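You operate a simulated robot arm through the tools that you are given. There is no shell and no other tool. Be economical: measure what you need, move in short steps, check, and stop when the job is done.

Carry out the task below with a simulated two-armed robot. There is one attempt and no reset: what you move stays moved.

Task
Brush the filter screen clean, then clamp it on the filter box.
Fine: shut both levers over it; the wooden brush goes back where it lay. Set down upright: wooden brush. What is to be rubbed or washed off counts as gone when no trace of it is left.

The check looks at the end state, three seconds after you hand in, the way a careful person would. Anything else that was tipped, shoved, dropped, spilled or broken makes it a failure.

Robot
Two 7-joint arms with two-finger parallel grippers on one trunk, on a base that drives. Base frame: it is fixed to the floor where the robot stands at the start and does not move with it; the origin is under the middle of the robot, x ahead of it, y to its left, z up; the surface under the hand at the start is at about z = 0.78. Readings come in m, rad, newtons and seconds.
The left shoulder is at the start at [0.07, 0.134, 1.026], the right one opposite. With the tool pointing down near the work surface each hand reaches from about 0.18 to 0.64 m from the robot's upright axis, wherever it stands, measured 20 degrees to its own side. Places, roughly: filter box top [0.4, 0.4, 0.8]; left screen lever [0.2, 0.4, 0.9]; right screen lever [0.2, 0.3, 0.9]; wooden brush (10x6x7 cm) [0.5, -0.1, 0.8]. Payload 1.57 kg a hand.
The TCP of each hand is the grasp point between the finger pads, 0.03 m short of the fingertips. In the tool frame z runs along the fingers and y along their closing line. The gripper opens to 0.08 m. The fingers are 0.017 m wide and 0.012 m thick; the gripper's body (0.04 by 0.082 m) begins 0.08 m behind the TCP.
Orientation is that of the tool frame in the base frame, as a unit quaternion [x, y, z, w]. With the fingers straight down and closing along the base's y, the tool's x points along the base's -x, its y along +y and its z along -z.

Tools
- The arms move only by the tool play_rows. It takes "left_increments", "right_increments" or both (then of equal length, played together; a hand with none holds still); each is a list of rows, each a list of 7 numbers: the shift along the tool's x, y, z in units of 25 mm (1.0 is 25 mm), then the turn, a rotation vector about the tool's x, y, z in units of 5 degrees (1.0 is 5 degrees), then the opening, from 0 (shut) to 1 (fully open). In form: [[dx, dy, dz, ax, ay, az, fingers], ...]. A call has 1 to 20 rows; each row shifts and turns the commanded pose from where the row before left it, along the tool's axes as they then stand. A call with a number of a shift or a turn outside -1 to 1 is refused whole. Rows are played at 5 a second. More than 0.05 m and 0.15 rad between two rows, or a gripper value outside its range, and nothing of the call is played. A pose out of reach is approached as far as the arm can. The call stops where the force on the tool passes 50 N (or 10 N more than at its start, if that is more) or the arm is blocked; 0.2 s more then pass. The fingers move at their own pace (about 0.153 m/s each) and stop on an object; they squeeze with about 24 N. The grip force told is the motor's: it shows also when the fingers shut on nothing. Time passes only in rows, and 0.2 s behind the last, so rows that do not move let the fingers close. The reply holds the time, the measured pose of the TCP, the force on the tool along the base axes, the opening and the grip force, in the units named above and with some noise, with the torque about the TCP (base axes, N m) and any sound that the robot's microphone picked up.
- Cameras (640 x 400 px; columns grow to the right, rows downward): "scene" is now at [0.1423, 0.0249, 1.2465]; the picture's right is [0.14, -0.99, 0.00], its down [-0.65, -0.09, -0.76] and it looks along [0.75, 0.11, -0.65] (base axes); focal length 214 px, centre (320, 200). "left" rides on the left gripper at [0.072, 0.007, -0.122] in its tool frame; the picture's right is [-0.09, 1.00, 0.00], its down [-0.84, -0.08, -0.54] and it looks along [-0.54, -0.05, 0.84] (tool axes); focal length 238 px, centre (320, 200). "right" rides on the right gripper at [0.072, -0.007, -0.122] in its tool frame; the picture's right is [0.09, 1.00, 0.00], its down [-0.84, 0.08, -0.54] and it looks along [-0.54, 0.05, 0.84] (tool axes); focal length 238 px, centre (320, 200). There is no depth. A picture from a camera that has moved, and an enlarged one, comes with that camera's place and axes in the base frame and with its lens. The place of the scene camera against the robot may be out by one fixed shift of up to 0.025 m in any direction.
- get_image(camera): a new picture of that camera. It takes no simulated time.
- slide_trunk(by): slides the trunk up (or, below 0, down) by that many m; the arms and the scene camera ride with it, the base frame stays. It gives what a move gives, with no picture.
- drive_base(legs): drives the robot by 1 to 6 legs, each [ahead, left, turn to the left] in m, m and rad, along the robot's own axes; the way and the turn of a leg run together, so that a leg with both is an arc; at most 1.5 m and 3.142 rad a leg. The arms and the cameras ride along, it lands a little off, and it stops where it bumps. It gives what a move gives.
- aim_head(pan, tilt): turns the head with the scene camera to pan (to the left, within 1.501 rad either way) and tilt (down, from -0.506 to 1.204), counted from straight ahead of the robot. It gives what a move gives.
- zoom(camera, box): a new picture of the part [left, top, right, bottom] of that camera's present view, enlarged. It takes no simulated time.
- job_done(): hands the job in; it is judged then, once.

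Work in short steps. Places have to be worked out from the pictures, the camera data and where the tool is seen: move nearer, look again, correct. Check each grasp and each placing, and mend what went wrong. You have 120 turns and 88 pictures in all, those below and enlarged ones among them. Open the grippers and draw the arms clear of the work before you hand the job in, unless the task says otherwise; then end with one line.

The tools are called after ">>>" as a command line: name --argument value ..., lists and objects as JSON in quotes. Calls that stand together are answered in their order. play_rows: Moves the arms, as the interface text tells. Its arguments: {"type":"object","properties":{"left_increments":{"type":"array","items":{"type":"array","items":{"type":"number"}}},"right_increments":{"type":"array","items":{"type":"array","items":{"type":"number"}}}},"required":[]} The other tools are called the same way: slide_trunk (by) slides the trunk up or down; drive_base (legs) drives the base; aim_head (pan, tilt) turns the head that bears the scene camera; get_image (camera) takes a picture; zoom (camera, box) takes an enlarged picture of a part of a camera's view; job_done () hands the job in.

At the start:

```text
time_s: 0.0
left_tcp_pos: [0.3893, 0.3947, 1.1541]
left_tcp_rot: [0.0, 1.0, 0.001, 0.0]
left_contact_force: [-1.2, 0.4, -0.1]
left_torque: [-0.02, -0.02, -0.02]
left_opening: 0.0801
left_grasp_force: 0.1
right_tcp_pos: [0.4469, 0.0419, 1.0569]
right_tcp_rot: [0.0, 1.0, 0.0, 0.0]
right_contact_force: [-0.1, 0.5, 0.3]
right_torque: [0.0, 0.0, 0.01]
right_opening: 0.0801
right_grasp_force: 0.0
trunk travel left (down, up): [-0.6, 0.34]
robot x, y, heading: [-0.0007, 0.0017, -0.003]
head pan, tilt: [0.141, 0.712]
```

scene: 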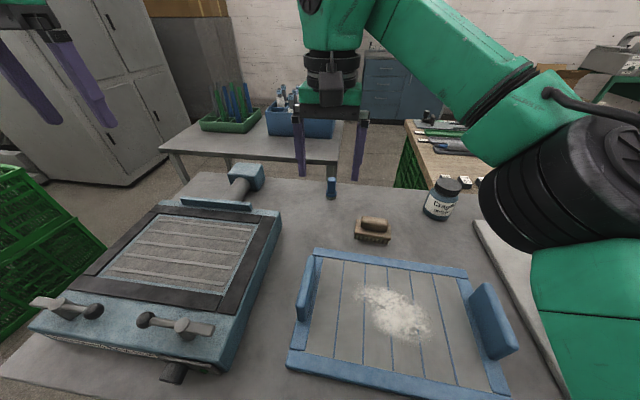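
right: 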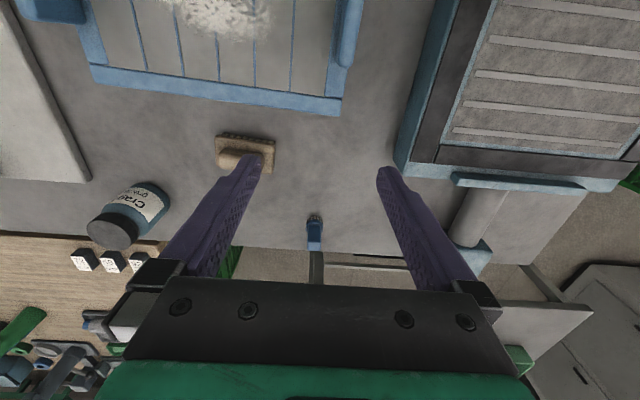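
left: 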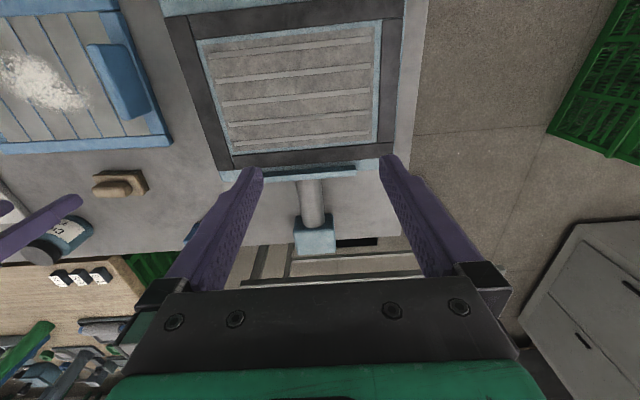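

The screen with powder lies at right front, the brush is behind it and the filter box is at left with two levers. I'll zoom in for details.

>>> zoom --camera "scene" --box '[270, 160, 530, 400]'

>>> zoom --camera "scene" --box '[0, 160, 290, 400]'

```text
1.67 times, centred on (400, 280) of scene
camera zoom: at [0.1423, 0.0249, 1.2465], right [0.14, -0.99, 0.0], down [-0.65, -0.09, -0.76], along [0.75, 0.11, -0.65], focal length 358 px, centre (187, 67)
```

zoom: 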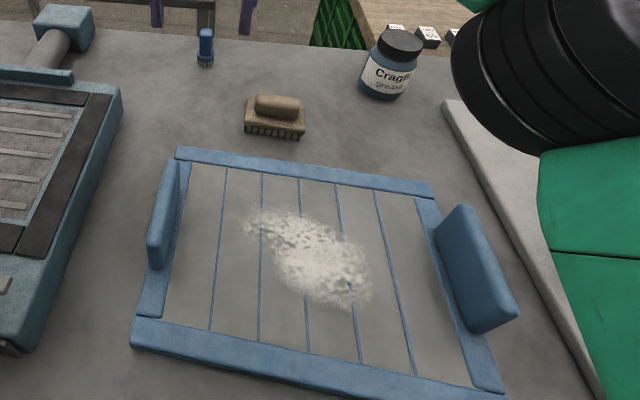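

```text
1.67 times, centred on (145, 280) of scene
camera zoom: at [0.1423, 0.0249, 1.2465], right [0.14, -0.99, 0.0], down [-0.65, -0.09, -0.76], along [0.75, 0.11, -0.65], focal length 358 px, centre (612, 67)
```

zoom: 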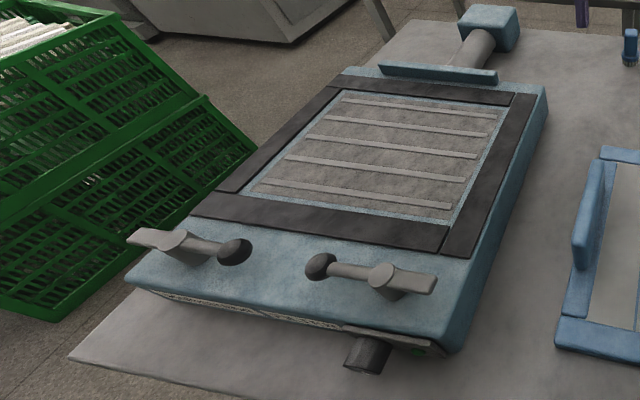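

The screen spans about x 0.23–0.46, y −0.27–0.09, and the brush is near (0.53, −0.06) with its long axis along y. I move the right hand above the brush before turning the gripper so it closes along x.

>>> play_rows --right_increments '[[-0.8, -1, 0, 0, 0, 0, 1], [-0.8, -1, 0, 0, 0, 0, 1], [-0.8, -1, 0, 0, 0, 1, 1], [-0.6, -1, 0, 0, 0, 1, 1], [0, 0, 0, 0, 0, 1, 1], [0, 0, 0, 0, 0, 1, 1], [0, 0, 0, 0, 0, 1, 1], [0, 0, 0, 0, 0, 1, 1], [0, 0, 0, 0, 0, 1, 1], [0, 0, 0, 0, 0, 1, 1], [0, 0, 0, 0, 0, 1, 1], [0, 0, 0, 0, 0, 1, 1], [0, 0, 0, 0, 0, 1, 1], [0, 0, 0, 0, 0, 1, 1], [0, 0, 0, 0, 0, 1, 1], [0, 0, 0, 0, 0, 1, 1], [0, 0, 0, 0, 0, 1, 1], [0, 0, 0, 0, 0, 1, 1], [0, 0, 0, 0, 0, 1, 1], [0, 0, 0, 0, 0, 1, 1]]'

>>> get_image --camera "right"

>>> get_image --camera "scene"

```text
time_s: 4.2
left_tcp_pos: [0.3895, 0.3941, 1.1538]
left_tcp_rot: [-0.001, 1.0, 0.0, 0.001]
left_contact_force: [-0.2, -0.3, 0.6]
left_torque: [-0.02, 0.05, -0.03]
left_opening: 0.0802
left_grasp_force: 0.2
right_tcp_pos: [0.5196, -0.0601, 1.056]
right_tcp_rot: [0.708, 0.706, 0.0, 0.0]
right_contact_force: [1.0, -0.2, 0.5]
right_torque: [0.02, 0.01, 0.01]
right_opening: 0.0802
right_grasp_force: 0.2
trunk travel left (down, up): [-0.6, 0.34]
robot x, y, heading: [-0.0004, 0.0002, 0.005]
head pan, tilt: [0.141, 0.712]
```

```text
82 pictures are left
camera right: at [0.5139, 0.0115, 1.1776], right [1.0, 0.09, 0.0], down [0.08, -0.84, 0.54], along [0.05, -0.54, -0.84], focal length 238 px, centre (320, 200)
```

right: 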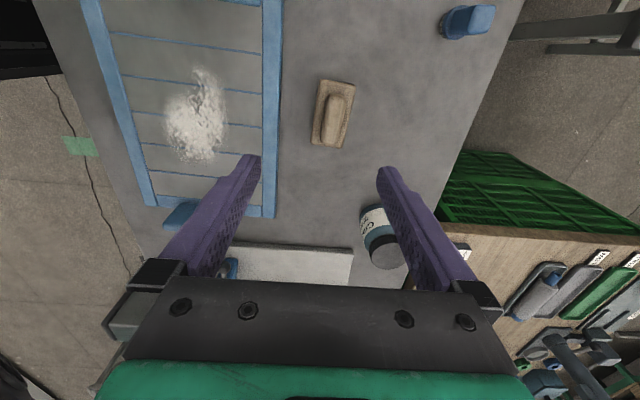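

```text
81 pictures are left
camera scene: at [0.1423, 0.0249, 1.2465], right [0.14, -0.99, 0.0], down [-0.65, -0.09, -0.76], along [0.75, 0.11, -0.65], focal length 214 px, centre (320, 200)
```

scene: 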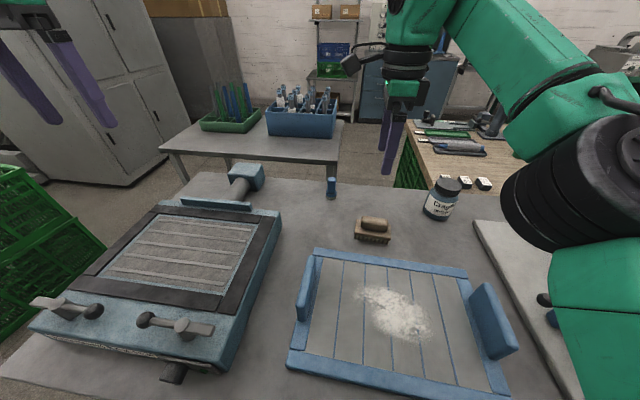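

The brush handle appears at about (0.538, −0.066), aligned with the gripper. I descend partway to z≈0.93 and look again.

>>> play_rows --right_increments '[[-0.25, 0.7, 1, 0, 0, 0, 1], [0, 0, 1, 0, 0, 0, 1], [0, 0, 1, 0, 0, 0, 1], [0, 0, 1, 0, 0, 0, 1], [0, 0, 1, 0, 0, 0, 1]]'

>>> get_image --camera "right"

>>> zoom --camera "scene" --box '[320, 150, 440, 260]'

```text
time_s: 5.4
left_tcp_pos: [0.39, 0.3942, 1.1534]
left_tcp_rot: [-0.001, 1.0, 0.0, 0.0]
left_contact_force: [0.2, -0.5, 0.1]
left_torque: [0.0, 0.02, 0.0]
left_opening: 0.0798
left_grasp_force: 0.0
right_tcp_pos: [0.5392, -0.0651, 0.9322]
right_tcp_rot: [0.707, 0.707, -0.001, 0.0]
right_contact_force: [0.4, 0.5, -0.3]
right_torque: [-0.01, 0.01, 0.01]
right_opening: 0.0799
right_grasp_force: 0.0
trunk travel left (down, up): [-0.6, 0.34]
robot x, y, heading: [-0.0024, -0.0014, 0.004]
head pan, tilt: [0.141, 0.712]
```

```text
80 pictures are left
camera right: at [0.5324, 0.0052, 1.0528], right [1.0, 0.09, 0.0], down [0.08, -0.84, 0.54], along [0.05, -0.54, -0.84], focal length 238 px, centre (320, 200)
```

right: 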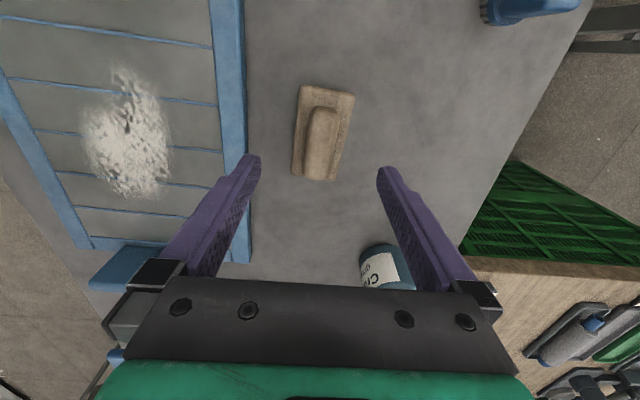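

```text
3.64 times, centred on (380, 205) of scene
camera zoom: at [0.1426, 0.0245, 1.2465], right [0.14, -0.99, 0.0], down [-0.65, -0.09, -0.76], along [0.75, 0.11, -0.65], focal length 780 px, centre (102, 182)
```

zoom: 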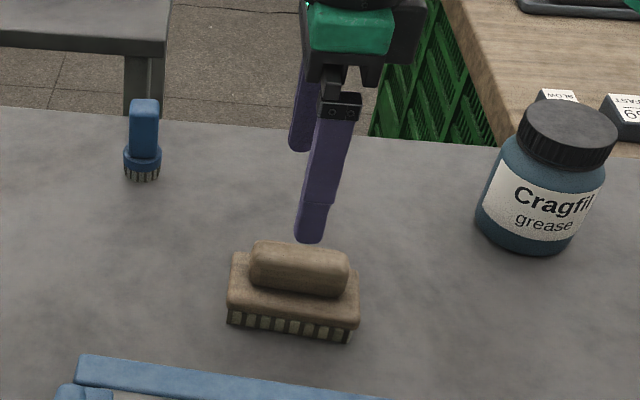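

Handle centre confirmed at (0.5386, −0.063), which is directly beneath the tool. I descend to z≈0.854 so the fingertips stay on the handle above the base plate, then close.

>>> play_rows --right_increments '[[0, 0, 1, 0, 0, 0, 1], [0, 0, 1, 0, 0, 0, 1], [0.08, 0, 1, 0, 0, 0, 1], [0, 0, 0.12, 0, 0, 0, 1], [0, 0, 0, 0, 0, 0, 1]]'

>>> zoom --camera "scene" --box '[340, 190, 410, 250]'

>>> get_image --camera "right"

```text
time_s: 6.6
left_tcp_pos: [0.3886, 0.3945, 1.1533]
left_tcp_rot: [-0.001, 1.0, 0.0, 0.001]
left_contact_force: [0.4, -0.7, 0.1]
left_torque: [0.01, 0.01, 0.04]
left_opening: 0.08
left_grasp_force: 0.1
right_tcp_pos: [0.5378, -0.0641, 0.8537]
right_tcp_rot: [0.707, 0.707, 0.001, 0.0]
right_contact_force: [0.2, -0.4, -0.2]
right_torque: [-0.01, 0.04, 0.0]
right_opening: 0.0803
right_grasp_force: 0.0
trunk travel left (down, up): [-0.6, 0.34]
robot x, y, heading: [0.0014, -0.0006, -0.0]
head pan, tilt: [0.141, 0.712]
```

```text
6.67 times, centred on (375, 220) of scene
camera zoom: at [0.1423, 0.0249, 1.2465], right [0.14, -0.99, 0.0], down [-0.65, -0.09, -0.76], along [0.75, 0.11, -0.65], focal length 1430 px, centre (-47, 67)
```

zoom: 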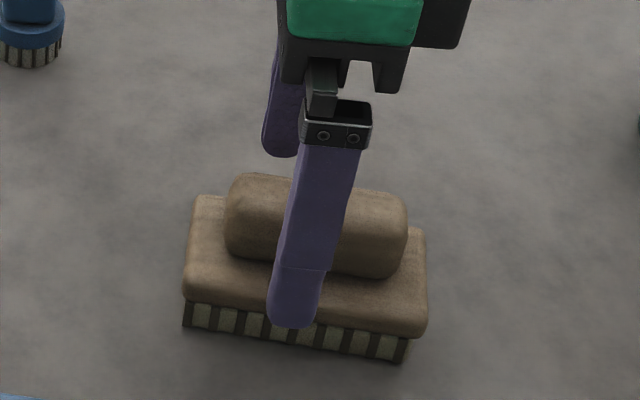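

```text
77 pictures are left
camera right: at [0.5315, 0.0074, 0.9752], right [1.0, 0.09, 0.0], down [0.08, -0.84, 0.54], along [0.05, -0.54, -0.84], focal length 238 px, centre (320, 200)
```

right: 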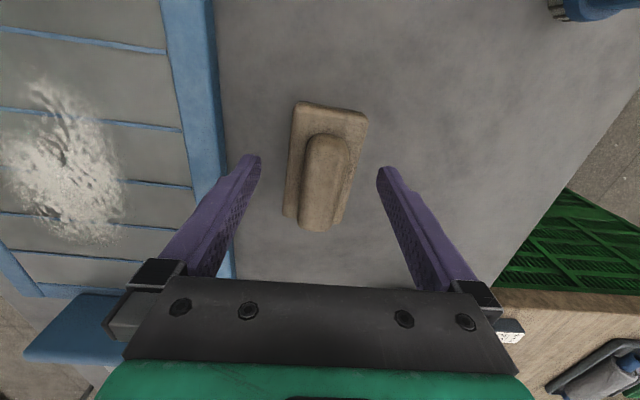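

Tips are level with the plate top, so I raise 5 mm and close on the handle.

>>> play_rows --right_increments '[[0, 0, -0.2, 0, 0, 0, 1], [0, 0, 0, 0, 0, 0, 0], [0, 0, 0, 0, 0, 0, 0], [0, 0, 0, 0, 0, 0, 0], [0, 0, 0, 0, 0, 0, 0]]'

>>> zoom --camera "scene" --box '[340, 190, 410, 250]'

```text
time_s: 7.8
left_tcp_pos: [0.3889, 0.395, 1.1537]
left_tcp_rot: [-0.001, 1.0, 0.0, 0.0]
left_contact_force: [0.9, -0.7, -0.2]
left_torque: [-0.01, 0.01, -0.04]
left_opening: 0.0803
left_grasp_force: 0.0
right_tcp_pos: [0.5385, -0.0629, 0.8583]
right_tcp_rot: [0.707, 0.707, 0.0, 0.0]
right_contact_force: [0.9, 0.8, 2.1]
right_torque: [0.09, -0.08, 0.0]
right_opening: 0.0277
right_grasp_force: 23.8
trunk travel left (down, up): [-0.6, 0.34]
robot x, y, heading: [-0.0014, 0.0038, -0.002]
head pan, tilt: [0.141, 0.712]
```

```text
6.67 times, centred on (375, 220) of scene
camera zoom: at [0.142, 0.025, 1.2466], right [0.14, -0.99, 0.0], down [-0.65, -0.09, -0.76], along [0.75, 0.11, -0.65], focal length 1430 px, centre (-47, 67)
```

zoom: 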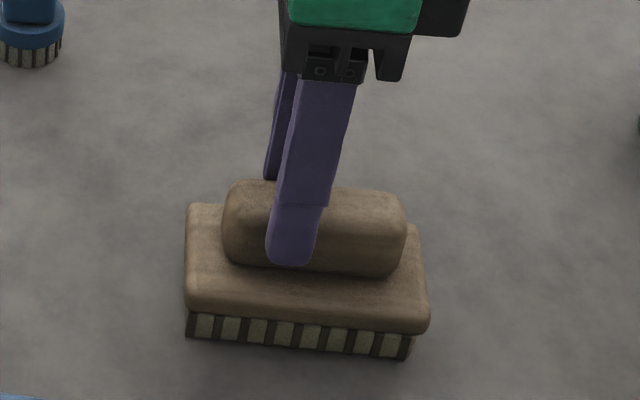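

Brush held firmly (2.8 cm); its resting pose corresponds to TCP (0.5385, −0.063, 0.8585). I lift it and carry it over the screen at (0.395, −0.05), staying a bit above.

>>> play_rows --right_increments '[[0, 0, -0.8, 0, 0, 0, 0], [0, 0, -0.8, 0, 0, 0, 0], [0, 0, -0.6, 0, 0, 0, 0], [0, -1, 0, 0, 0, 0, 0], [0, -1, 0, 0, 0, 0, 0], [0.25, -1, 0, 0, 0, 0, 0], [0.25, -1, 0, 0, 0, 0, 0], [0, -1, 0, 0, 0, 0, 0], [0, -0.7, 0, 0, 0, 0, 0], [0, 0, 0.6, 0, 0, 0, 0], [0, 0, 0.6, 0, 0, 0, 0], [0, 0, 0, 0, 0, 0, 0]]'

>>> zoom --camera "scene" --box '[270, 180, 530, 400]'

>>> get_image --camera "right"

```text
time_s: 10.4
left_tcp_pos: [0.3901, 0.3938, 1.1535]
left_tcp_rot: [0.0, 1.0, 0.0, 0.0]
left_contact_force: [-0.2, 0.0, 0.1]
left_torque: [-0.01, 0.0, -0.02]
left_opening: 0.0799
left_grasp_force: 0.0
right_tcp_pos: [0.3956, -0.0523, 0.8829]
right_tcp_rot: [0.707, 0.707, 0.0, 0.0]
right_contact_force: [0.9, -0.6, -1.4]
right_torque: [0.01, 0.02, -0.02]
right_opening: 0.0275
right_grasp_force: 23.9
trunk travel left (down, up): [-0.6, 0.34]
robot x, y, heading: [-0.0003, 0.0034, -0.0]
head pan, tilt: [0.141, 0.712]
```

```text
1.82 times, centred on (400, 290) of scene
camera zoom: at [0.1423, 0.025, 1.2465], right [0.14, -0.99, 0.0], down [-0.65, -0.09, -0.76], along [0.75, 0.11, -0.65], focal length 390 px, centre (174, 36)
```

zoom: 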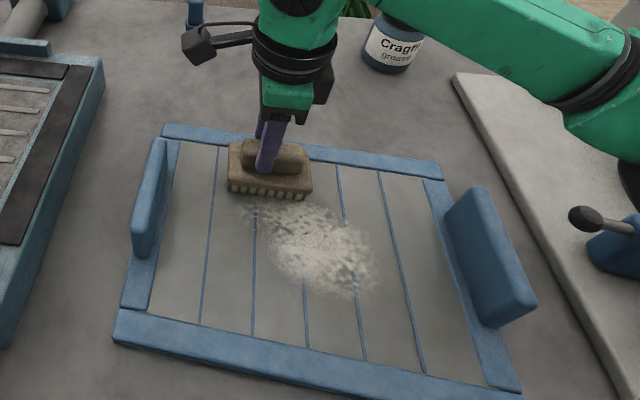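

```text
74 pictures are left
camera right: at [0.3885, 0.0193, 1.0053], right [1.0, 0.09, 0.0], down [0.08, -0.84, 0.54], along [0.05, -0.54, -0.84], focal length 238 px, centre (320, 200)
```

right: 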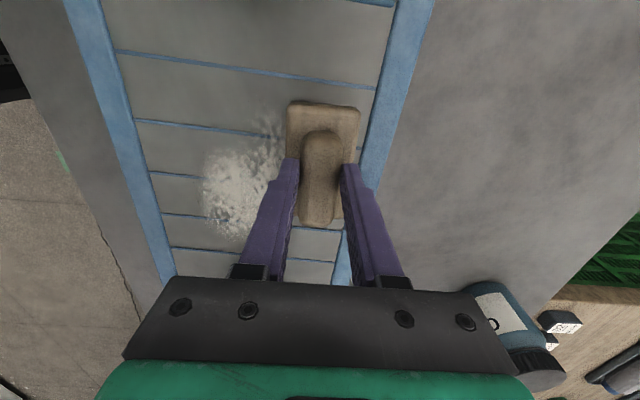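

The brush bottom is around z 0.804, just above the mesh. I shift 1 cm nearer to clear the rail and lower slowly while watching the force.

>>> play_rows --right_increments '[[0, -0.4, 0, 0, 0, 0, 0], [0, 0, 0.16, 0, 0, 0, 0], [0, 0, 0.16, 0, 0, 0, 0], [0, 0, 0, 0, 0, 0, 0]]'

>>> play_rows --right_increments '[[0, 0, 0.12, 0, 0, 0, 0], [0, 0, 0, 0, 0, 0, 0]]'

>>> play_rows --right_increments '[[0, 0, 0.12, 0, 0, 0, 0], [0, 0, 0, 0, 0, 0, 0]]'

```text
time_s: 11.4
left_tcp_pos: [0.3885, 0.3933, 1.1552]
left_tcp_rot: [-0.002, 1.0, 0.0, 0.0]
left_contact_force: [0.4, 0.1, -1.2]
left_torque: [0.01, -0.02, 0.01]
left_opening: 0.0798
left_grasp_force: 0.0
right_tcp_pos: [0.3856, -0.0529, 0.8777]
right_tcp_rot: [0.708, 0.707, 0.002, 0.0]
right_contact_force: [4.3, -4.2, 19.2]
right_torque: [-0.43, -0.11, 0.04]
right_opening: 0.0273
right_grasp_force: 24.1
trunk travel left (down, up): [-0.6, 0.34]
robot x, y, heading: [-0.0008, -0.002, 0.0]
head pan, tilt: [0.141, 0.712]
```

```text
time_s: 12.0
left_tcp_pos: [0.387, 0.3938, 1.1547]
left_tcp_rot: [-0.002, 1.0, 0.001, 0.001]
left_contact_force: [-0.7, -0.3, -0.5]
left_torque: [0.0, 0.04, 0.01]
left_opening: 0.0802
left_grasp_force: 0.1
right_tcp_pos: [0.3843, -0.0511, 0.8735]
right_tcp_rot: [0.707, 0.707, 0.002, 0.0]
right_contact_force: [3.0, -2.4, 23.0]
right_torque: [-0.01, -0.1, 0.0]
right_opening: 0.0278
right_grasp_force: 24.3
trunk travel left (down, up): [-0.6, 0.34]
robot x, y, heading: [0.0014, 0.0065, 0.003]
head pan, tilt: [0.141, 0.712]
```

```text
time_s: 12.6
left_tcp_pos: [0.3867, 0.3951, 1.1557]
left_tcp_rot: [-0.001, 1.0, 0.0, 0.001]
left_contact_force: [-0.8, -0.2, 0.5]
left_torque: [0.0, 0.01, 0.0]
left_opening: 0.0799
left_grasp_force: 0.0
right_tcp_pos: [0.3839, -0.0512, 0.8694]
right_tcp_rot: [0.706, 0.708, 0.001, 0.0]
right_contact_force: [1.1, 1.2, 22.4]
right_torque: [0.04, 0.05, 0.03]
right_opening: 0.0275
right_grasp_force: 23.8
trunk travel left (down, up): [-0.6, 0.34]
robot x, y, heading: [0.0013, 0.0019, 0.001]
head pan, tilt: [0.141, 0.712]
```

Contact was reached earlier than expected and the brush slipped a few mm up in the grip. I back off slightly to a light load and look.

>>> play_rows --right_increments '[[0, 0, -0.08, 0, 0, 0, 0], [0, 0, 0, 0, 0, 0, 0]]'

>>> get_image --camera "scene"

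>>> zoom --camera "scene" --box '[330, 220, 450, 300]'

```text
time_s: 13.2
left_tcp_pos: [0.3872, 0.3939, 1.1542]
left_tcp_rot: [-0.001, 1.0, 0.0, 0.001]
left_contact_force: [-0.2, 0.1, -0.8]
left_torque: [0.0, 0.01, -0.03]
left_opening: 0.0799
left_grasp_force: 0.1
right_tcp_pos: [0.3836, -0.0527, 0.8712]
right_tcp_rot: [0.707, 0.707, -0.001, 0.0]
right_contact_force: [-1.1, 1.7, 3.6]
right_torque: [0.27, -0.07, 0.05]
right_opening: 0.0275
right_grasp_force: 24.5
trunk travel left (down, up): [-0.6, 0.34]
robot x, y, heading: [0.001, 0.0006, 0.003]
head pan, tilt: [0.141, 0.712]
```

```text
73 pictures are left
camera scene: at [0.1415, 0.0254, 1.2464], right [0.14, -0.99, 0.0], down [-0.65, -0.09, -0.76], along [0.75, 0.11, -0.65], focal length 214 px, centre (320, 200)
```

scene: 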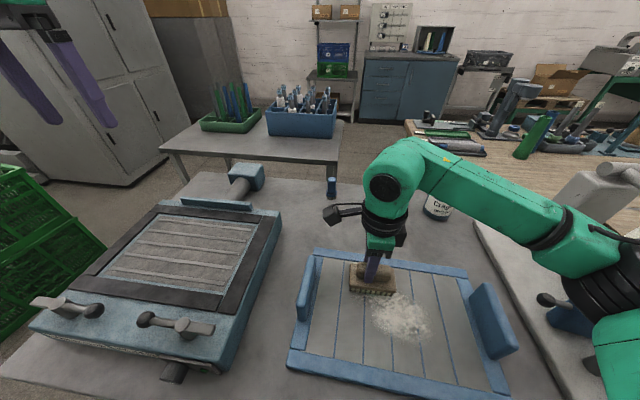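

```text
5.00 times, centred on (390, 260) of scene
camera zoom: at [0.1415, 0.0254, 1.2464], right [0.14, -0.99, 0.0], down [-0.65, -0.09, -0.76], along [0.75, 0.11, -0.65], focal length 1072 px, centre (-30, -100)
```

zoom: 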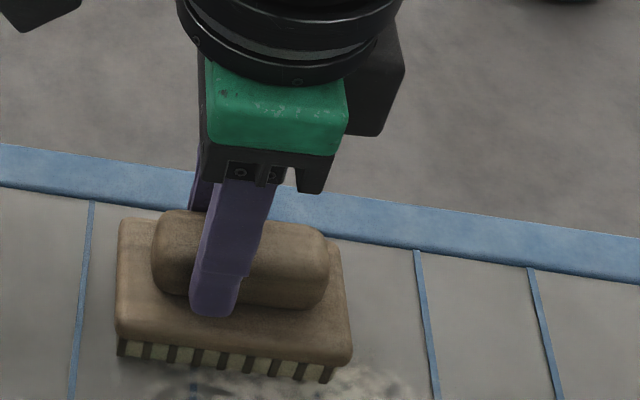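

Light contact now (3.6 N). I sweep toward the robot slowly and read the force.

>>> play_rows --right_increments '[[0, -0.4, 0, 0, 0, 0, 0], [0, -0.4, 0, 0, 0, 0, 0], [0, -0.4, 0, 0, 0, 0, 0], [0, -0.4, 0, 0, 0, 0, 0], [0, -0.4, 0, 0, 0, 0, 0], [0, -0.4, 0, 0, 0, 0, 0], [0, -0.4, 0, 0, 0, 0, 0], [0, -0.4, 0, 0, 0, 0, 0], [0, -0.4, 0, 0, 0, 0, 0]]'

>>> get_image --camera "scene"

```text
time_s: 15.2
left_tcp_pos: [0.3885, 0.3938, 1.1549]
left_tcp_rot: [-0.001, 1.0, 0.0, 0.0]
left_contact_force: [0.1, 0.8, -0.7]
left_torque: [0.02, 0.02, 0.02]
left_opening: 0.08
left_grasp_force: 0.1
right_tcp_pos: [0.2955, -0.0505, 0.8711]
right_tcp_rot: [0.707, 0.707, 0.0, 0.0]
right_contact_force: [-0.1, -0.5, -1.0]
right_torque: [0.01, -0.02, 0.0]
right_opening: 0.0275
right_grasp_force: 23.7
trunk travel left (down, up): [-0.6, 0.34]
robot x, y, heading: [-0.0006, 0.0002, 0.006]
head pan, tilt: [0.141, 0.712]
```

```text
71 pictures are left
camera scene: at [0.1421, 0.0249, 1.2465], right [0.14, -0.99, 0.0], down [-0.65, -0.09, -0.76], along [0.75, 0.11, -0.65], focal length 214 px, centre (320, 200)
```

scene: 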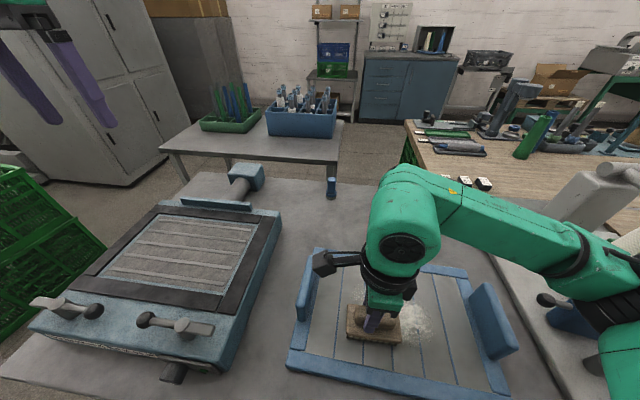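

Contact was lost (−1 N is just the brush weight). I lower 2 mm to reestablish light contact.

>>> play_rows --right_increments '[[0, 0, 0.06, 0, 0, 0, 0], [0, 0, 0, 0, 0, 0, 0]]'

```text
time_s: 15.8
left_tcp_pos: [0.3887, 0.3947, 1.1547]
left_tcp_rot: [-0.001, 1.0, 0.001, 0.001]
left_contact_force: [0.2, -1.2, 0.1]
left_torque: [-0.03, 0.0, -0.03]
left_opening: 0.08
left_grasp_force: 0.1
right_tcp_pos: [0.2942, -0.0507, 0.871]
right_tcp_rot: [0.707, 0.707, 0.0, 0.001]
right_contact_force: [2.3, 0.4, 12.0]
right_torque: [-0.28, 0.02, 0.03]
right_opening: 0.0277
right_grasp_force: 23.4
trunk travel left (down, up): [-0.6, 0.34]
robot x, y, heading: [-0.0004, 0.0013, -0.001]
head pan, tilt: [0.141, 0.712]
```

Contact force now 12 N, good for rubbing. I sweep away, shift 4.5 cm to −y, and sweep back.

>>> play_rows --right_increments '[[0, 0.4, 0, 0, 0, 0, 0], [0, 0.4, 0, 0, 0, 0, 0], [0, 0.4, 0, 0, 0, 0, 0], [0, 0.4, 0, 0, 0, 0, 0], [0, 0.4, 0, 0, 0, 0, 0], [0, 0.4, 0, 0, 0, 0, 0], [0, 0.4, 0, 0, 0, 0, 0], [0, 0.4, 0, 0, 0, 0, 0], [0, 0.4, 0, 0, 0, 0, 0], [0, 0.2, 0, 0, 0, 0, 0]]'

>>> get_image --camera "scene"

```text
time_s: 18.0
left_tcp_pos: [0.3889, 0.3944, 1.1545]
left_tcp_rot: [-0.001, 1.0, 0.0, 0.001]
left_contact_force: [0.3, 0.0, 0.1]
left_torque: [-0.02, 0.02, -0.01]
left_opening: 0.0803
left_grasp_force: 0.1
right_tcp_pos: [0.3892, -0.052, 0.8706]
right_tcp_rot: [0.707, 0.707, 0.001, 0.0]
right_contact_force: [-1.2, -0.9, 3.9]
right_torque: [0.03, 0.06, -0.02]
right_opening: 0.0276
right_grasp_force: 23.6
trunk travel left (down, up): [-0.6, 0.34]
robot x, y, heading: [-0.0026, 0.0014, -0.002]
head pan, tilt: [0.141, 0.712]
```

```text
70 pictures are left
camera scene: at [0.1412, 0.025, 1.2466], right [0.14, -0.99, 0.0], down [-0.65, -0.09, -0.76], along [0.75, 0.11, -0.65], focal length 214 px, centre (320, 200)
```

scene: 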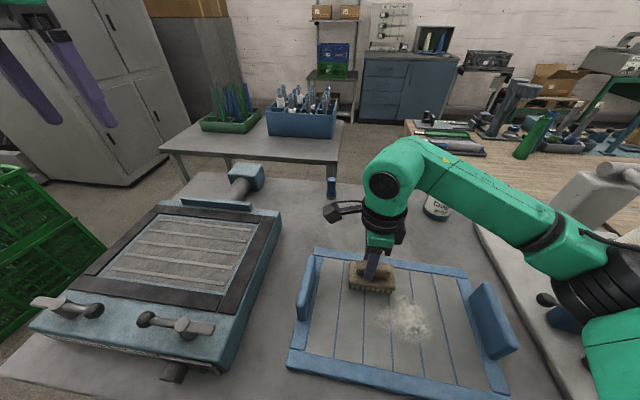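

Brushing works and the left part is clean. I shift 5 cm toward −y, press 1 mm more, and do passes back and forth.

>>> play_rows --right_increments '[[-0.5, 0, 0.03, 0, 0, 0, 0], [-0.5, 0, 0, 0, 0, 0, 0], [-0.5, -0.4, 0, 0, 0, 0, 0], [-0.4, -0.4, 0, 0, 0, 0, 0], [0, -0.4, 0, 0, 0, 0, 0], [0, -0.4, 0, 0, 0, 0, 0], [0, -0.4, 0, 0, 0, 0, 0], [0, -0.4, 0.02, 0, 0, 0, 0], [0, -0.4, 0, 0, 0, 0, 0], [0, -0.4, 0, 0, 0, 0, 0], [0, -0.4, 0, 0, 0, 0, 0], [0, 0, 0.02, 0, 0, 0, 0]]'

>>> play_rows --right_increments '[[0, 0.4, 0, 0, 0, 0, 0], [0, 0.4, 0, 0, 0, 0, 0], [0, 0.4, 0, 0, 0, 0, 0], [0, 0.4, 0, 0, 0, 0, 0], [0, 0.4, 0, 0, 0, 0, 0], [0, 0.4, 0, 0, 0, 0, 0], [0, 0.4, 0, 0, 0, 0, 0], [0, 0.4, 0, 0, 0, 0, 0], [0, 0.4, 0, 0, 0, 0, 0], [0, 0.1, 0, 0, 0, 0, 0]]'

>>> zoom --camera "scene" --box '[270, 180, 530, 400]'

```text
time_s: 20.6
left_tcp_pos: [0.3894, 0.3944, 1.1544]
left_tcp_rot: [-0.001, 1.0, 0.0, 0.001]
left_contact_force: [0.6, 0.2, -1.1]
left_torque: [0.0, -0.01, -0.01]
left_opening: 0.08
left_grasp_force: 0.1
right_tcp_pos: [0.2994, -0.0982, 0.8677]
right_tcp_rot: [0.707, 0.707, 0.0, 0.0]
right_contact_force: [6.5, 1.0, 20.3]
right_torque: [-0.08, -0.2, -0.01]
right_opening: 0.0275
right_grasp_force: 24.6
trunk travel left (down, up): [-0.6, 0.34]
robot x, y, heading: [-0.0023, -0.0009, -0.001]
head pan, tilt: [0.141, 0.712]
```

```text
time_s: 22.8
left_tcp_pos: [0.3889, 0.3939, 1.1542]
left_tcp_rot: [-0.001, 1.0, 0.0, 0.0]
left_contact_force: [0.0, -0.5, 0.0]
left_torque: [0.03, 0.0, -0.04]
left_opening: 0.08
left_grasp_force: 0.1
right_tcp_pos: [0.3933, -0.0982, 0.8678]
right_tcp_rot: [0.707, 0.707, -0.001, -0.001]
right_contact_force: [-0.9, 0.4, 1.3]
right_torque: [0.05, -0.01, -0.01]
right_opening: 0.0273
right_grasp_force: 23.7
trunk travel left (down, up): [-0.6, 0.34]
robot x, y, heading: [-0.0024, 0.0018, -0.0]
head pan, tilt: [0.141, 0.712]
```

```text
1.82 times, centred on (400, 290) of scene
camera zoom: at [0.1419, 0.025, 1.2464], right [0.14, -0.99, 0.0], down [-0.65, -0.09, -0.76], along [0.75, 0.11, -0.65], focal length 390 px, centre (174, 36)
```

zoom: 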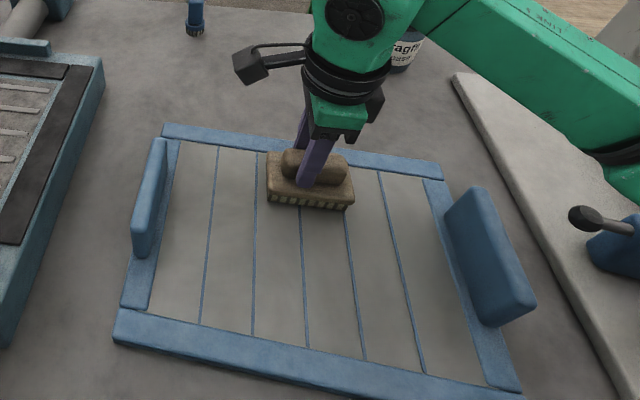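

It looks clean. I do one more pass at y≈−0.145 for any faint residue at the right, then will inspect.

>>> play_rows --right_increments '[[-0.5, 0, 0.02, 0, 0, 0, 0], [-0.5, 0, 0, 0, 0, 0, 0], [-0.5, -0.4, 0, 0, 0, 0, 0], [-0.4, -0.4, 0.02, 0, 0, 0, 0], [0, -0.4, 0, 0, 0, 0, 0], [0, -0.4, 0, 0, 0, 0, 0], [0, -0.4, 0, 0, 0, 0, 0], [0, -0.4, 0, 0, 0, 0, 0], [0, -0.4, 0, 0, 0, 0, 0], [0, -0.4, 0, 0, 0, 0, 0], [0, -0.4, 0, 0, 0, 0, 0], [0, 0, -1, 0, 0, 0, 0], [0, 0, -1, 0, 0, 0, 0], [0, 0, -1, 0, 0, 0, 0]]'

>>> get_image --camera "scene"

>>> get_image --camera "right"

```text
time_s: 25.8
left_tcp_pos: [0.3886, 0.3945, 1.1545]
left_tcp_rot: [-0.001, 1.0, 0.0, 0.001]
left_contact_force: [0.0, 0.1, 0.5]
left_torque: [-0.01, 0.01, 0.0]
left_opening: 0.0801
left_grasp_force: 0.1
right_tcp_pos: [0.3015, -0.1473, 0.9424]
right_tcp_rot: [0.707, 0.707, 0.0, 0.0]
right_contact_force: [-0.3, -0.3, -1.0]
right_torque: [0.03, 0.03, -0.02]
right_opening: 0.0273
right_grasp_force: 24.1
trunk travel left (down, up): [-0.6, 0.34]
robot x, y, heading: [-0.0004, 0.002, 0.004]
head pan, tilt: [0.141, 0.712]
```

```text
68 pictures are left
camera scene: at [0.1419, 0.025, 1.2465], right [0.14, -0.99, 0.0], down [-0.65, -0.09, -0.76], along [0.75, 0.11, -0.65], focal length 214 px, centre (320, 200)
```

scene: 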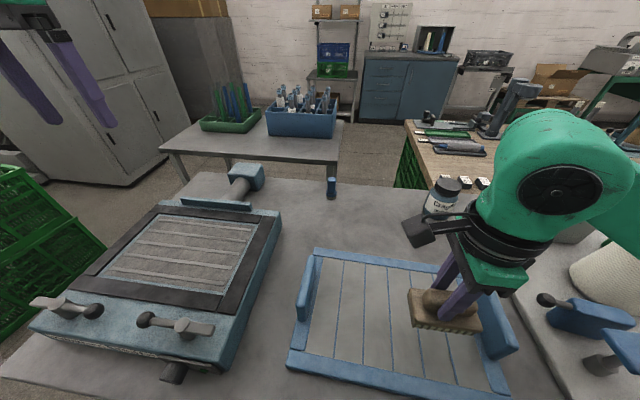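

```text
67 pictures are left
camera right: at [0.2949, -0.0756, 1.0643], right [1.0, 0.09, 0.0], down [0.08, -0.84, 0.54], along [0.05, -0.54, -0.84], focal length 238 px, centre (320, 200)
```

right: 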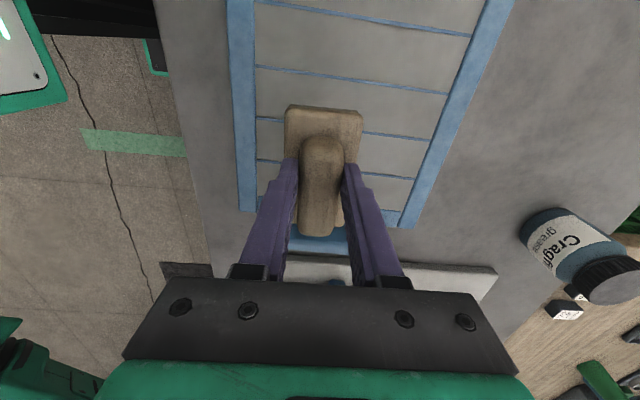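

The mesh looks clean. I carry the brush back above its original spot (0.5385, −0.063) and lower to just above the table.

>>> play_rows --right_increments '[[0.337, 0.948, 0, 0, 0, 0, 0], [0.337, 0.948, 0, 0, 0, 0, 0], [0.337, 0.948, 0, 0, 0, 0, 0], [0.337, 0.948, 0, 0, 0, 0, 0], [0.337, 0.948, 0, 0, 0, 0, 0], [0.337, 0.948, 0, 0, 0, 0, 0], [0.337, 0.948, 0, 0, 0, 0, 0], [0.337, 0.948, 0, 0, 0, 0, 0], [0.337, 0.948, 0, 0, 0, 0, 0], [0.337, 0.948, 0, 0, 0, 0, 0], [0, 0, 1, 0, 0, 0, 0], [0, 0, 1, 0, 0, 0, 0], [0, 0, 1, 0, 0, 0, 0], [0, 0, 0.3, 0, 0, 0, 0], [0, 0, 0, 0, 0, 0, 0]]'

>>> zoom --camera "scene" --box '[340, 190, 410, 250]'

>>> zoom --camera "scene" --box '[280, 240, 520, 400]'

```text
time_s: 29.0
left_tcp_pos: [0.3891, 0.3948, 1.1537]
left_tcp_rot: [-0.002, 1.0, 0.0, 0.0]
left_contact_force: [0.2, -0.1, -0.4]
left_torque: [0.02, 0.0, -0.03]
left_opening: 0.0801
left_grasp_force: 0.1
right_tcp_pos: [0.5401, -0.0613, 0.8588]
right_tcp_rot: [0.707, 0.707, 0.0, 0.0]
right_contact_force: [-0.6, 0.3, -1.0]
right_torque: [0.02, -0.01, -0.01]
right_opening: 0.0274
right_grasp_force: 24.1
trunk travel left (down, up): [-0.6, 0.34]
robot x, y, heading: [-0.0015, -0.0048, 0.0]
head pan, tilt: [0.141, 0.712]
```

```text
6.67 times, centred on (375, 220) of scene
camera zoom: at [0.1425, 0.0251, 1.2465], right [0.14, -0.99, 0.0], down [-0.65, -0.09, -0.76], along [0.75, 0.11, -0.65], focal length 1430 px, centre (-47, 67)
```

zoom: 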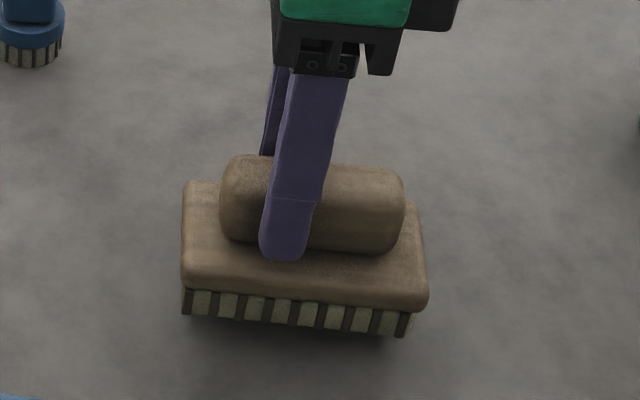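

```text
2.50 times, centred on (400, 320) of scene
camera zoom: at [0.1425, 0.0251, 1.2465], right [0.14, -0.99, 0.0], down [-0.65, -0.09, -0.76], along [0.75, 0.11, -0.65], focal length 536 px, centre (120, -100)
```

zoom: 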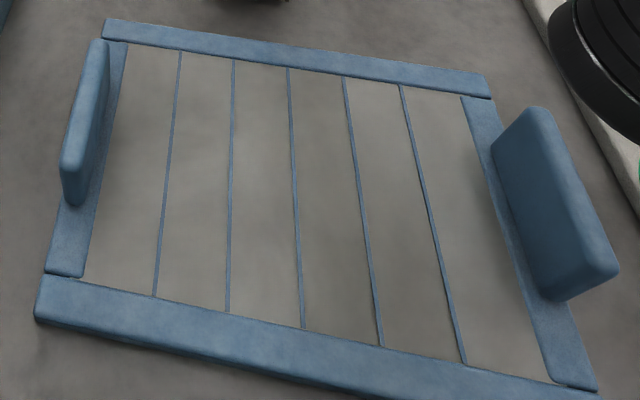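

The screen is clean. The brush hovers about 1 cm above the table; I lower gently to contact.

>>> play_rows --right_increments '[[-0.07, -0.06, 0.12, 0, 0, 0, 0], [0, 0, 0.12, 0, 0, 0, 0], [0, 0, 0.06, 0, 0, 0, 0], [0, 0, 0, 0, 0, 0, 0]]'

>>> play_rows --right_increments '[[0, 0, 0.06, 0, 0, 0, 0], [0, 0, 0, 0, 0, 0, 0]]'

>>> zoom --camera "scene" --box '[340, 190, 410, 250]'

```text
time_s: 30.0
left_tcp_pos: [0.3888, 0.3942, 1.1538]
left_tcp_rot: [-0.001, 1.0, 0.001, 0.0]
left_contact_force: [-0.2, -0.7, 0.1]
left_torque: [0.0, 0.0, 0.01]
left_opening: 0.0801
left_grasp_force: 0.0
right_tcp_pos: [0.5391, -0.0646, 0.8519]
right_tcp_rot: [0.707, 0.707, 0.0, -0.001]
right_contact_force: [-0.1, 0.6, -1.1]
right_torque: [0.0, 0.0, 0.0]
right_opening: 0.0275
right_grasp_force: 23.4
trunk travel left (down, up): [-0.6, 0.34]
robot x, y, heading: [-0.0015, 0.0007, -0.002]
head pan, tilt: [0.141, 0.712]
```

```text
time_s: 30.6
left_tcp_pos: [0.3893, 0.3957, 1.1547]
left_tcp_rot: [0.0, 1.0, 0.0, 0.0]
left_contact_force: [0.4, -0.5, -0.6]
left_torque: [0.03, -0.01, -0.01]
left_opening: 0.0801
left_grasp_force: 0.1
right_tcp_pos: [0.5379, -0.0643, 0.8502]
right_tcp_rot: [0.707, 0.707, 0.0, -0.001]
right_contact_force: [-0.9, -0.1, -1.3]
right_torque: [-0.04, 0.0, 0.0]
right_opening: 0.0272
right_grasp_force: 24.0
trunk travel left (down, up): [-0.6, 0.34]
robot x, y, heading: [0.0002, -0.0009, 0.003]
head pan, tilt: [0.141, 0.712]
```

```text
6.67 times, centred on (375, 220) of scene
camera zoom: at [0.1425, 0.0249, 1.2465], right [0.14, -0.99, 0.0], down [-0.65, -0.09, -0.76], along [0.75, 0.11, -0.65], focal length 1430 px, centre (-47, 67)
```

zoom: 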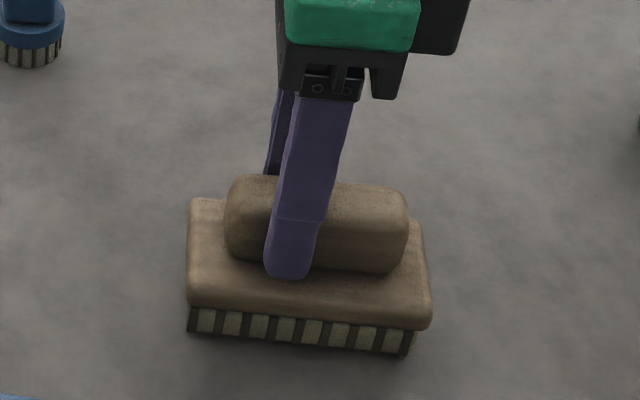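

Matches the original picture apart from ~3 mm height. I lower further until contact.

>>> play_rows --right_increments '[[0, 0, 0.08, 0, 0, 0, 0], [0, 0, 0, 0, 0, 0, 0]]'

>>> play_rows --right_increments '[[0, 0, 0.04, 0, 0, 0, 0], [0, 0, 0, 0, 0, 0, 0]]'

```text
time_s: 31.2
left_tcp_pos: [0.3905, 0.3936, 1.1537]
left_tcp_rot: [-0.001, 1.0, 0.0, -0.001]
left_contact_force: [0.0, 0.1, 0.2]
left_torque: [0.0, 0.01, -0.02]
left_opening: 0.08
left_grasp_force: 0.1
right_tcp_pos: [0.5373, -0.0648, 0.848]
right_tcp_rot: [0.707, 0.707, 0.0, 0.0]
right_contact_force: [-0.7, 0.4, -2.0]
right_torque: [0.01, 0.0, 0.0]
right_opening: 0.0275
right_grasp_force: 23.9
trunk travel left (down, up): [-0.6, 0.34]
robot x, y, heading: [-0.0008, 0.0002, 0.003]
head pan, tilt: [0.141, 0.712]
```

```text
time_s: 31.8
left_tcp_pos: [0.3887, 0.394, 1.155]
left_tcp_rot: [-0.001, 1.0, 0.0, 0.0]
left_contact_force: [-0.1, 0.1, -0.3]
left_torque: [0.01, 0.03, -0.03]
left_opening: 0.08
left_grasp_force: 0.1
right_tcp_pos: [0.5377, -0.0639, 0.8487]
right_tcp_rot: [0.707, 0.707, 0.0, 0.001]
right_contact_force: [1.5, -1.2, 6.0]
right_torque: [-0.42, -0.01, 0.05]
right_opening: 0.0273
right_grasp_force: 24.1
trunk travel left (down, up): [-0.6, 0.34]
robot x, y, heading: [0.0028, 0.0005, -0.005]
head pan, tilt: [0.141, 0.712]
```

Contact made (6 N). I release, rise straight up and rotate the gripper back to close along y.

>>> play_rows --right_increments '[[0, 0, 0, 0, 0, 0, 1], [0, 0, 0, 0, 0, 0, 1], [0, 0, 0, 0, 0, 0, 1], [0, 0, -1, 0, 0, 0, 1], [0, 0, -1, 0, 0, 0, 1], [0, 0, -1, 0, 0, 0, 1], [0, 0, -1, 0, 0, 0, 1], [0, 0, -1, 0, 0, 0, 1], [0, 0, -1, 0, 0, 0, 1]]'

>>> play_rows --right_increments '[[0, 0, 0, 0, 0, -1, 1], [0, 0, 0, 0, 0, -1, 1], [0, 0, 0, 0, 0, -1, 1], [0, 0, 0, 0, 0, -1, 1], [0, 0, 0, 0, 0, -1, 1], [0, 0, 0, 0, 0, -1, 1], [0, 0, 0, 0, 0, -1, 1], [0, 0, 0, 0, 0, -1, 1], [0, 0, 0, 0, 0, -1, 1], [0, 0, 0, 0, 0, -1, 1], [0, 0, 0, 0, 0, -1, 1], [0, 0, 0, 0, 0, -1, 1], [0, 0, 0, 0, 0, -1, 1], [0, 0, 0, 0, 0, -1, 1], [0, 0, 0, 0, 0, -1, 1], [0, 0, 0, 0, 0, -1, 1], [0, 0, 0, 0, 0, -1, 1], [0, 0, 0, 0, 0, -1, 1]]'

>>> get_image --camera "scene"

>>> get_image --camera "right"

```text
time_s: 33.8
left_tcp_pos: [0.3894, 0.3952, 1.1536]
left_tcp_rot: [-0.001, 1.0, 0.001, 0.002]
left_contact_force: [-0.7, -0.4, -0.1]
left_torque: [-0.01, -0.04, 0.02]
left_opening: 0.0801
left_grasp_force: 0.0
right_tcp_pos: [0.5382, -0.0649, 0.997]
right_tcp_rot: [0.707, 0.707, -0.001, 0.0]
right_contact_force: [-0.1, -0.8, 0.6]
right_torque: [-0.01, -0.03, -0.04]
right_opening: 0.0799
right_grasp_force: 0.1
trunk travel left (down, up): [-0.6, 0.34]
robot x, y, heading: [-0.0004, -0.0026, 0.003]
head pan, tilt: [0.141, 0.712]
```

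```text
time_s: 37.6
left_tcp_pos: [0.3897, 0.3945, 1.1544]
left_tcp_rot: [-0.001, 1.0, 0.0, 0.0]
left_contact_force: [-0.1, 0.4, -0.1]
left_torque: [0.0, 0.02, -0.01]
left_opening: 0.0801
left_grasp_force: 0.0
right_tcp_pos: [0.5383, -0.0641, 0.9968]
right_tcp_rot: [-0.001, 1.0, 0.0, -0.001]
right_contact_force: [-1.0, 0.1, 0.0]
right_torque: [-0.01, 0.0, 0.03]
right_opening: 0.0802
right_grasp_force: 0.2
trunk travel left (down, up): [-0.6, 0.34]
robot x, y, heading: [0.0021, 0.0026, -0.003]
head pan, tilt: [0.141, 0.712]
```

```text
63 pictures are left
camera scene: at [0.1423, 0.0249, 1.2465], right [0.14, -0.99, 0.0], down [-0.65, -0.09, -0.76], along [0.75, 0.11, -0.65], focal length 214 px, centre (320, 200)
```

scene: 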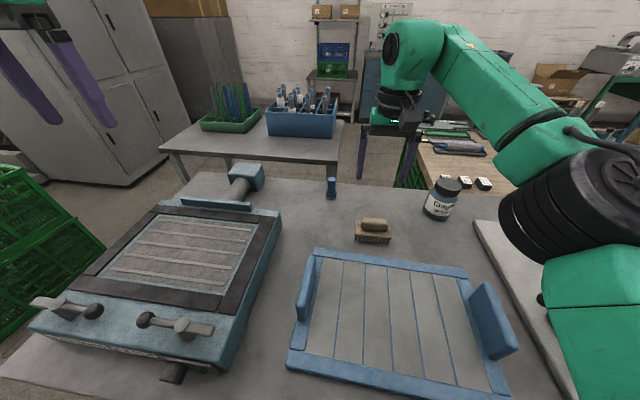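

```text
62 pictures are left
camera right: at [0.466, -0.0721, 1.1191], right [-0.09, 1.0, 0.0], down [0.84, 0.08, 0.54], along [0.54, 0.05, -0.84], focal length 238 px, centre (320, 200)
```

right: 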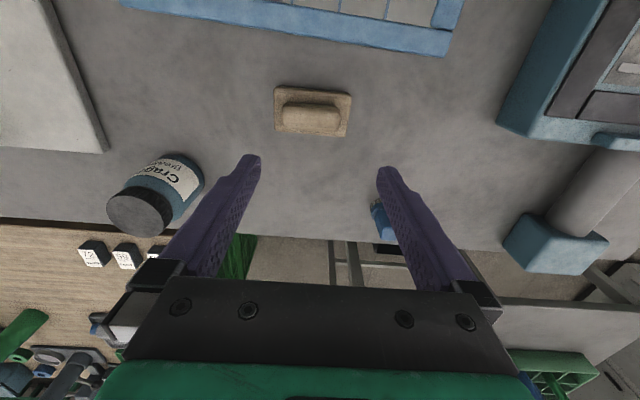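

Brush is back and upright. I move both hands above the two screen handles (left ≈(0.352, 0.083), right ≈(0.343, −0.267)), staying at z≈0.98.

>>> play_rows --left_increments '[[0.115, -0.95, 0.53, 0, 0, 0, 1], [0.115, -0.95, 0.53, 0, 0, 0, 1], [0.115, -0.95, 0.53, 0, 0, 0, 1], [0.115, -0.95, 0.53, 0, 0, 0, 1], [0.115, -0.95, 0.53, 0, 0, 0, 1], [0.115, -0.95, 0.53, 0, 0, 0, 1], [0.115, -0.95, 0.53, 0, 0, 0, 1], [0.115, -0.95, 0.53, 0, 0, 0, 1], [0.115, -0.95, 0.53, 0, 0, 0, 1], [0.115, -0.95, 0.53, 0, 0, 0, 1], [0.115, -0.95, 0.53, 0, 0, 0, 1], [0.115, -0.95, 0.53, 0, 0, 0, 1], [0.115, -0.95, 0.53, 0, 0, 0, 1]]' --right_increments '[[0.6, -0.62, 0.05, 0, 0, 0, 1], [0.6, -0.62, 0.05, 0, 0, 0, 1], [0.6, -0.62, 0.05, 0, 0, 0, 1], [0.6, -0.62, 0.05, 0, 0, 0, 1], [0.6, -0.62, 0.05, 0, 0, 0, 1], [0.6, -0.62, 0.05, 0, 0, 0, 1], [0.6, -0.62, 0.05, 0, 0, 0, 1], [0.6, -0.62, 0.05, 0, 0, 0, 1], [0.6, -0.62, 0.05, 0, 0, 0, 1], [0.6, -0.62, 0.05, 0, 0, 0, 1], [0.6, -0.62, 0.05, 0, 0, 0, 1], [0.6, -0.62, 0.05, 0, 0, 0, 1], [0.6, -0.62, 0.05, 0, 0, 0, 1]]'

>>> get_image --camera "left"

>>> get_image --camera "right"

```text
time_s: 40.4
left_tcp_pos: [0.3504, 0.0849, 0.9825]
left_tcp_rot: [-0.001, 1.0, 0.001, 0.001]
left_contact_force: [-0.3, -0.7, -0.1]
left_torque: [0.01, 0.01, 0.02]
left_opening: 0.0802
left_grasp_force: 0.0
right_tcp_pos: [0.342, -0.2669, 0.9823]
right_tcp_rot: [0.0, 1.0, 0.002, 0.001]
right_contact_force: [0.0, 0.2, 0.7]
right_torque: [0.01, -0.01, 0.02]
right_opening: 0.0799
right_grasp_force: 0.1
trunk travel left (down, up): [-0.6, 0.34]
robot x, y, heading: [0.0017, -0.005, 0.002]
head pan, tilt: [0.141, 0.712]
```

```text
61 pictures are left
camera left: at [0.279, 0.0913, 1.1042], right [0.09, 1.0, 0.0], down [0.84, -0.08, 0.54], along [0.54, -0.05, -0.84], focal length 238 px, centre (320, 200)
```

left: 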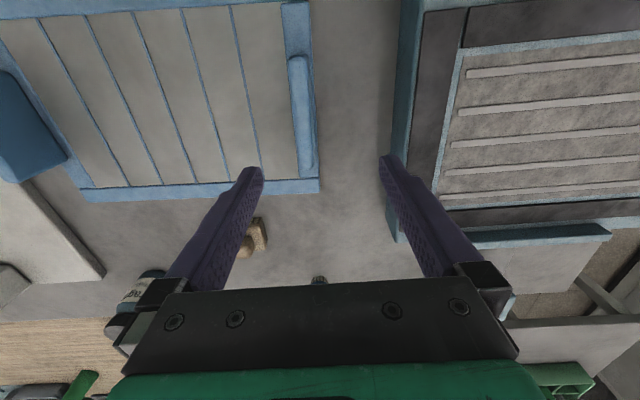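

```text
60 pictures are left
camera right: at [0.2703, -0.274, 1.1033], right [-0.09, 1.0, 0.0], down [0.84, 0.08, 0.54], along [0.54, 0.05, -0.84], focal length 238 px, centre (320, 200)
```

right: 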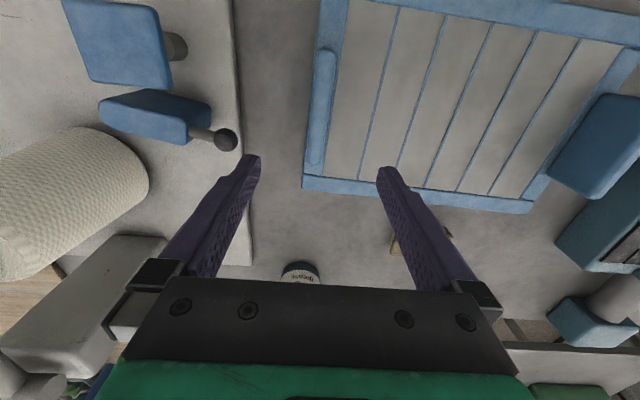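

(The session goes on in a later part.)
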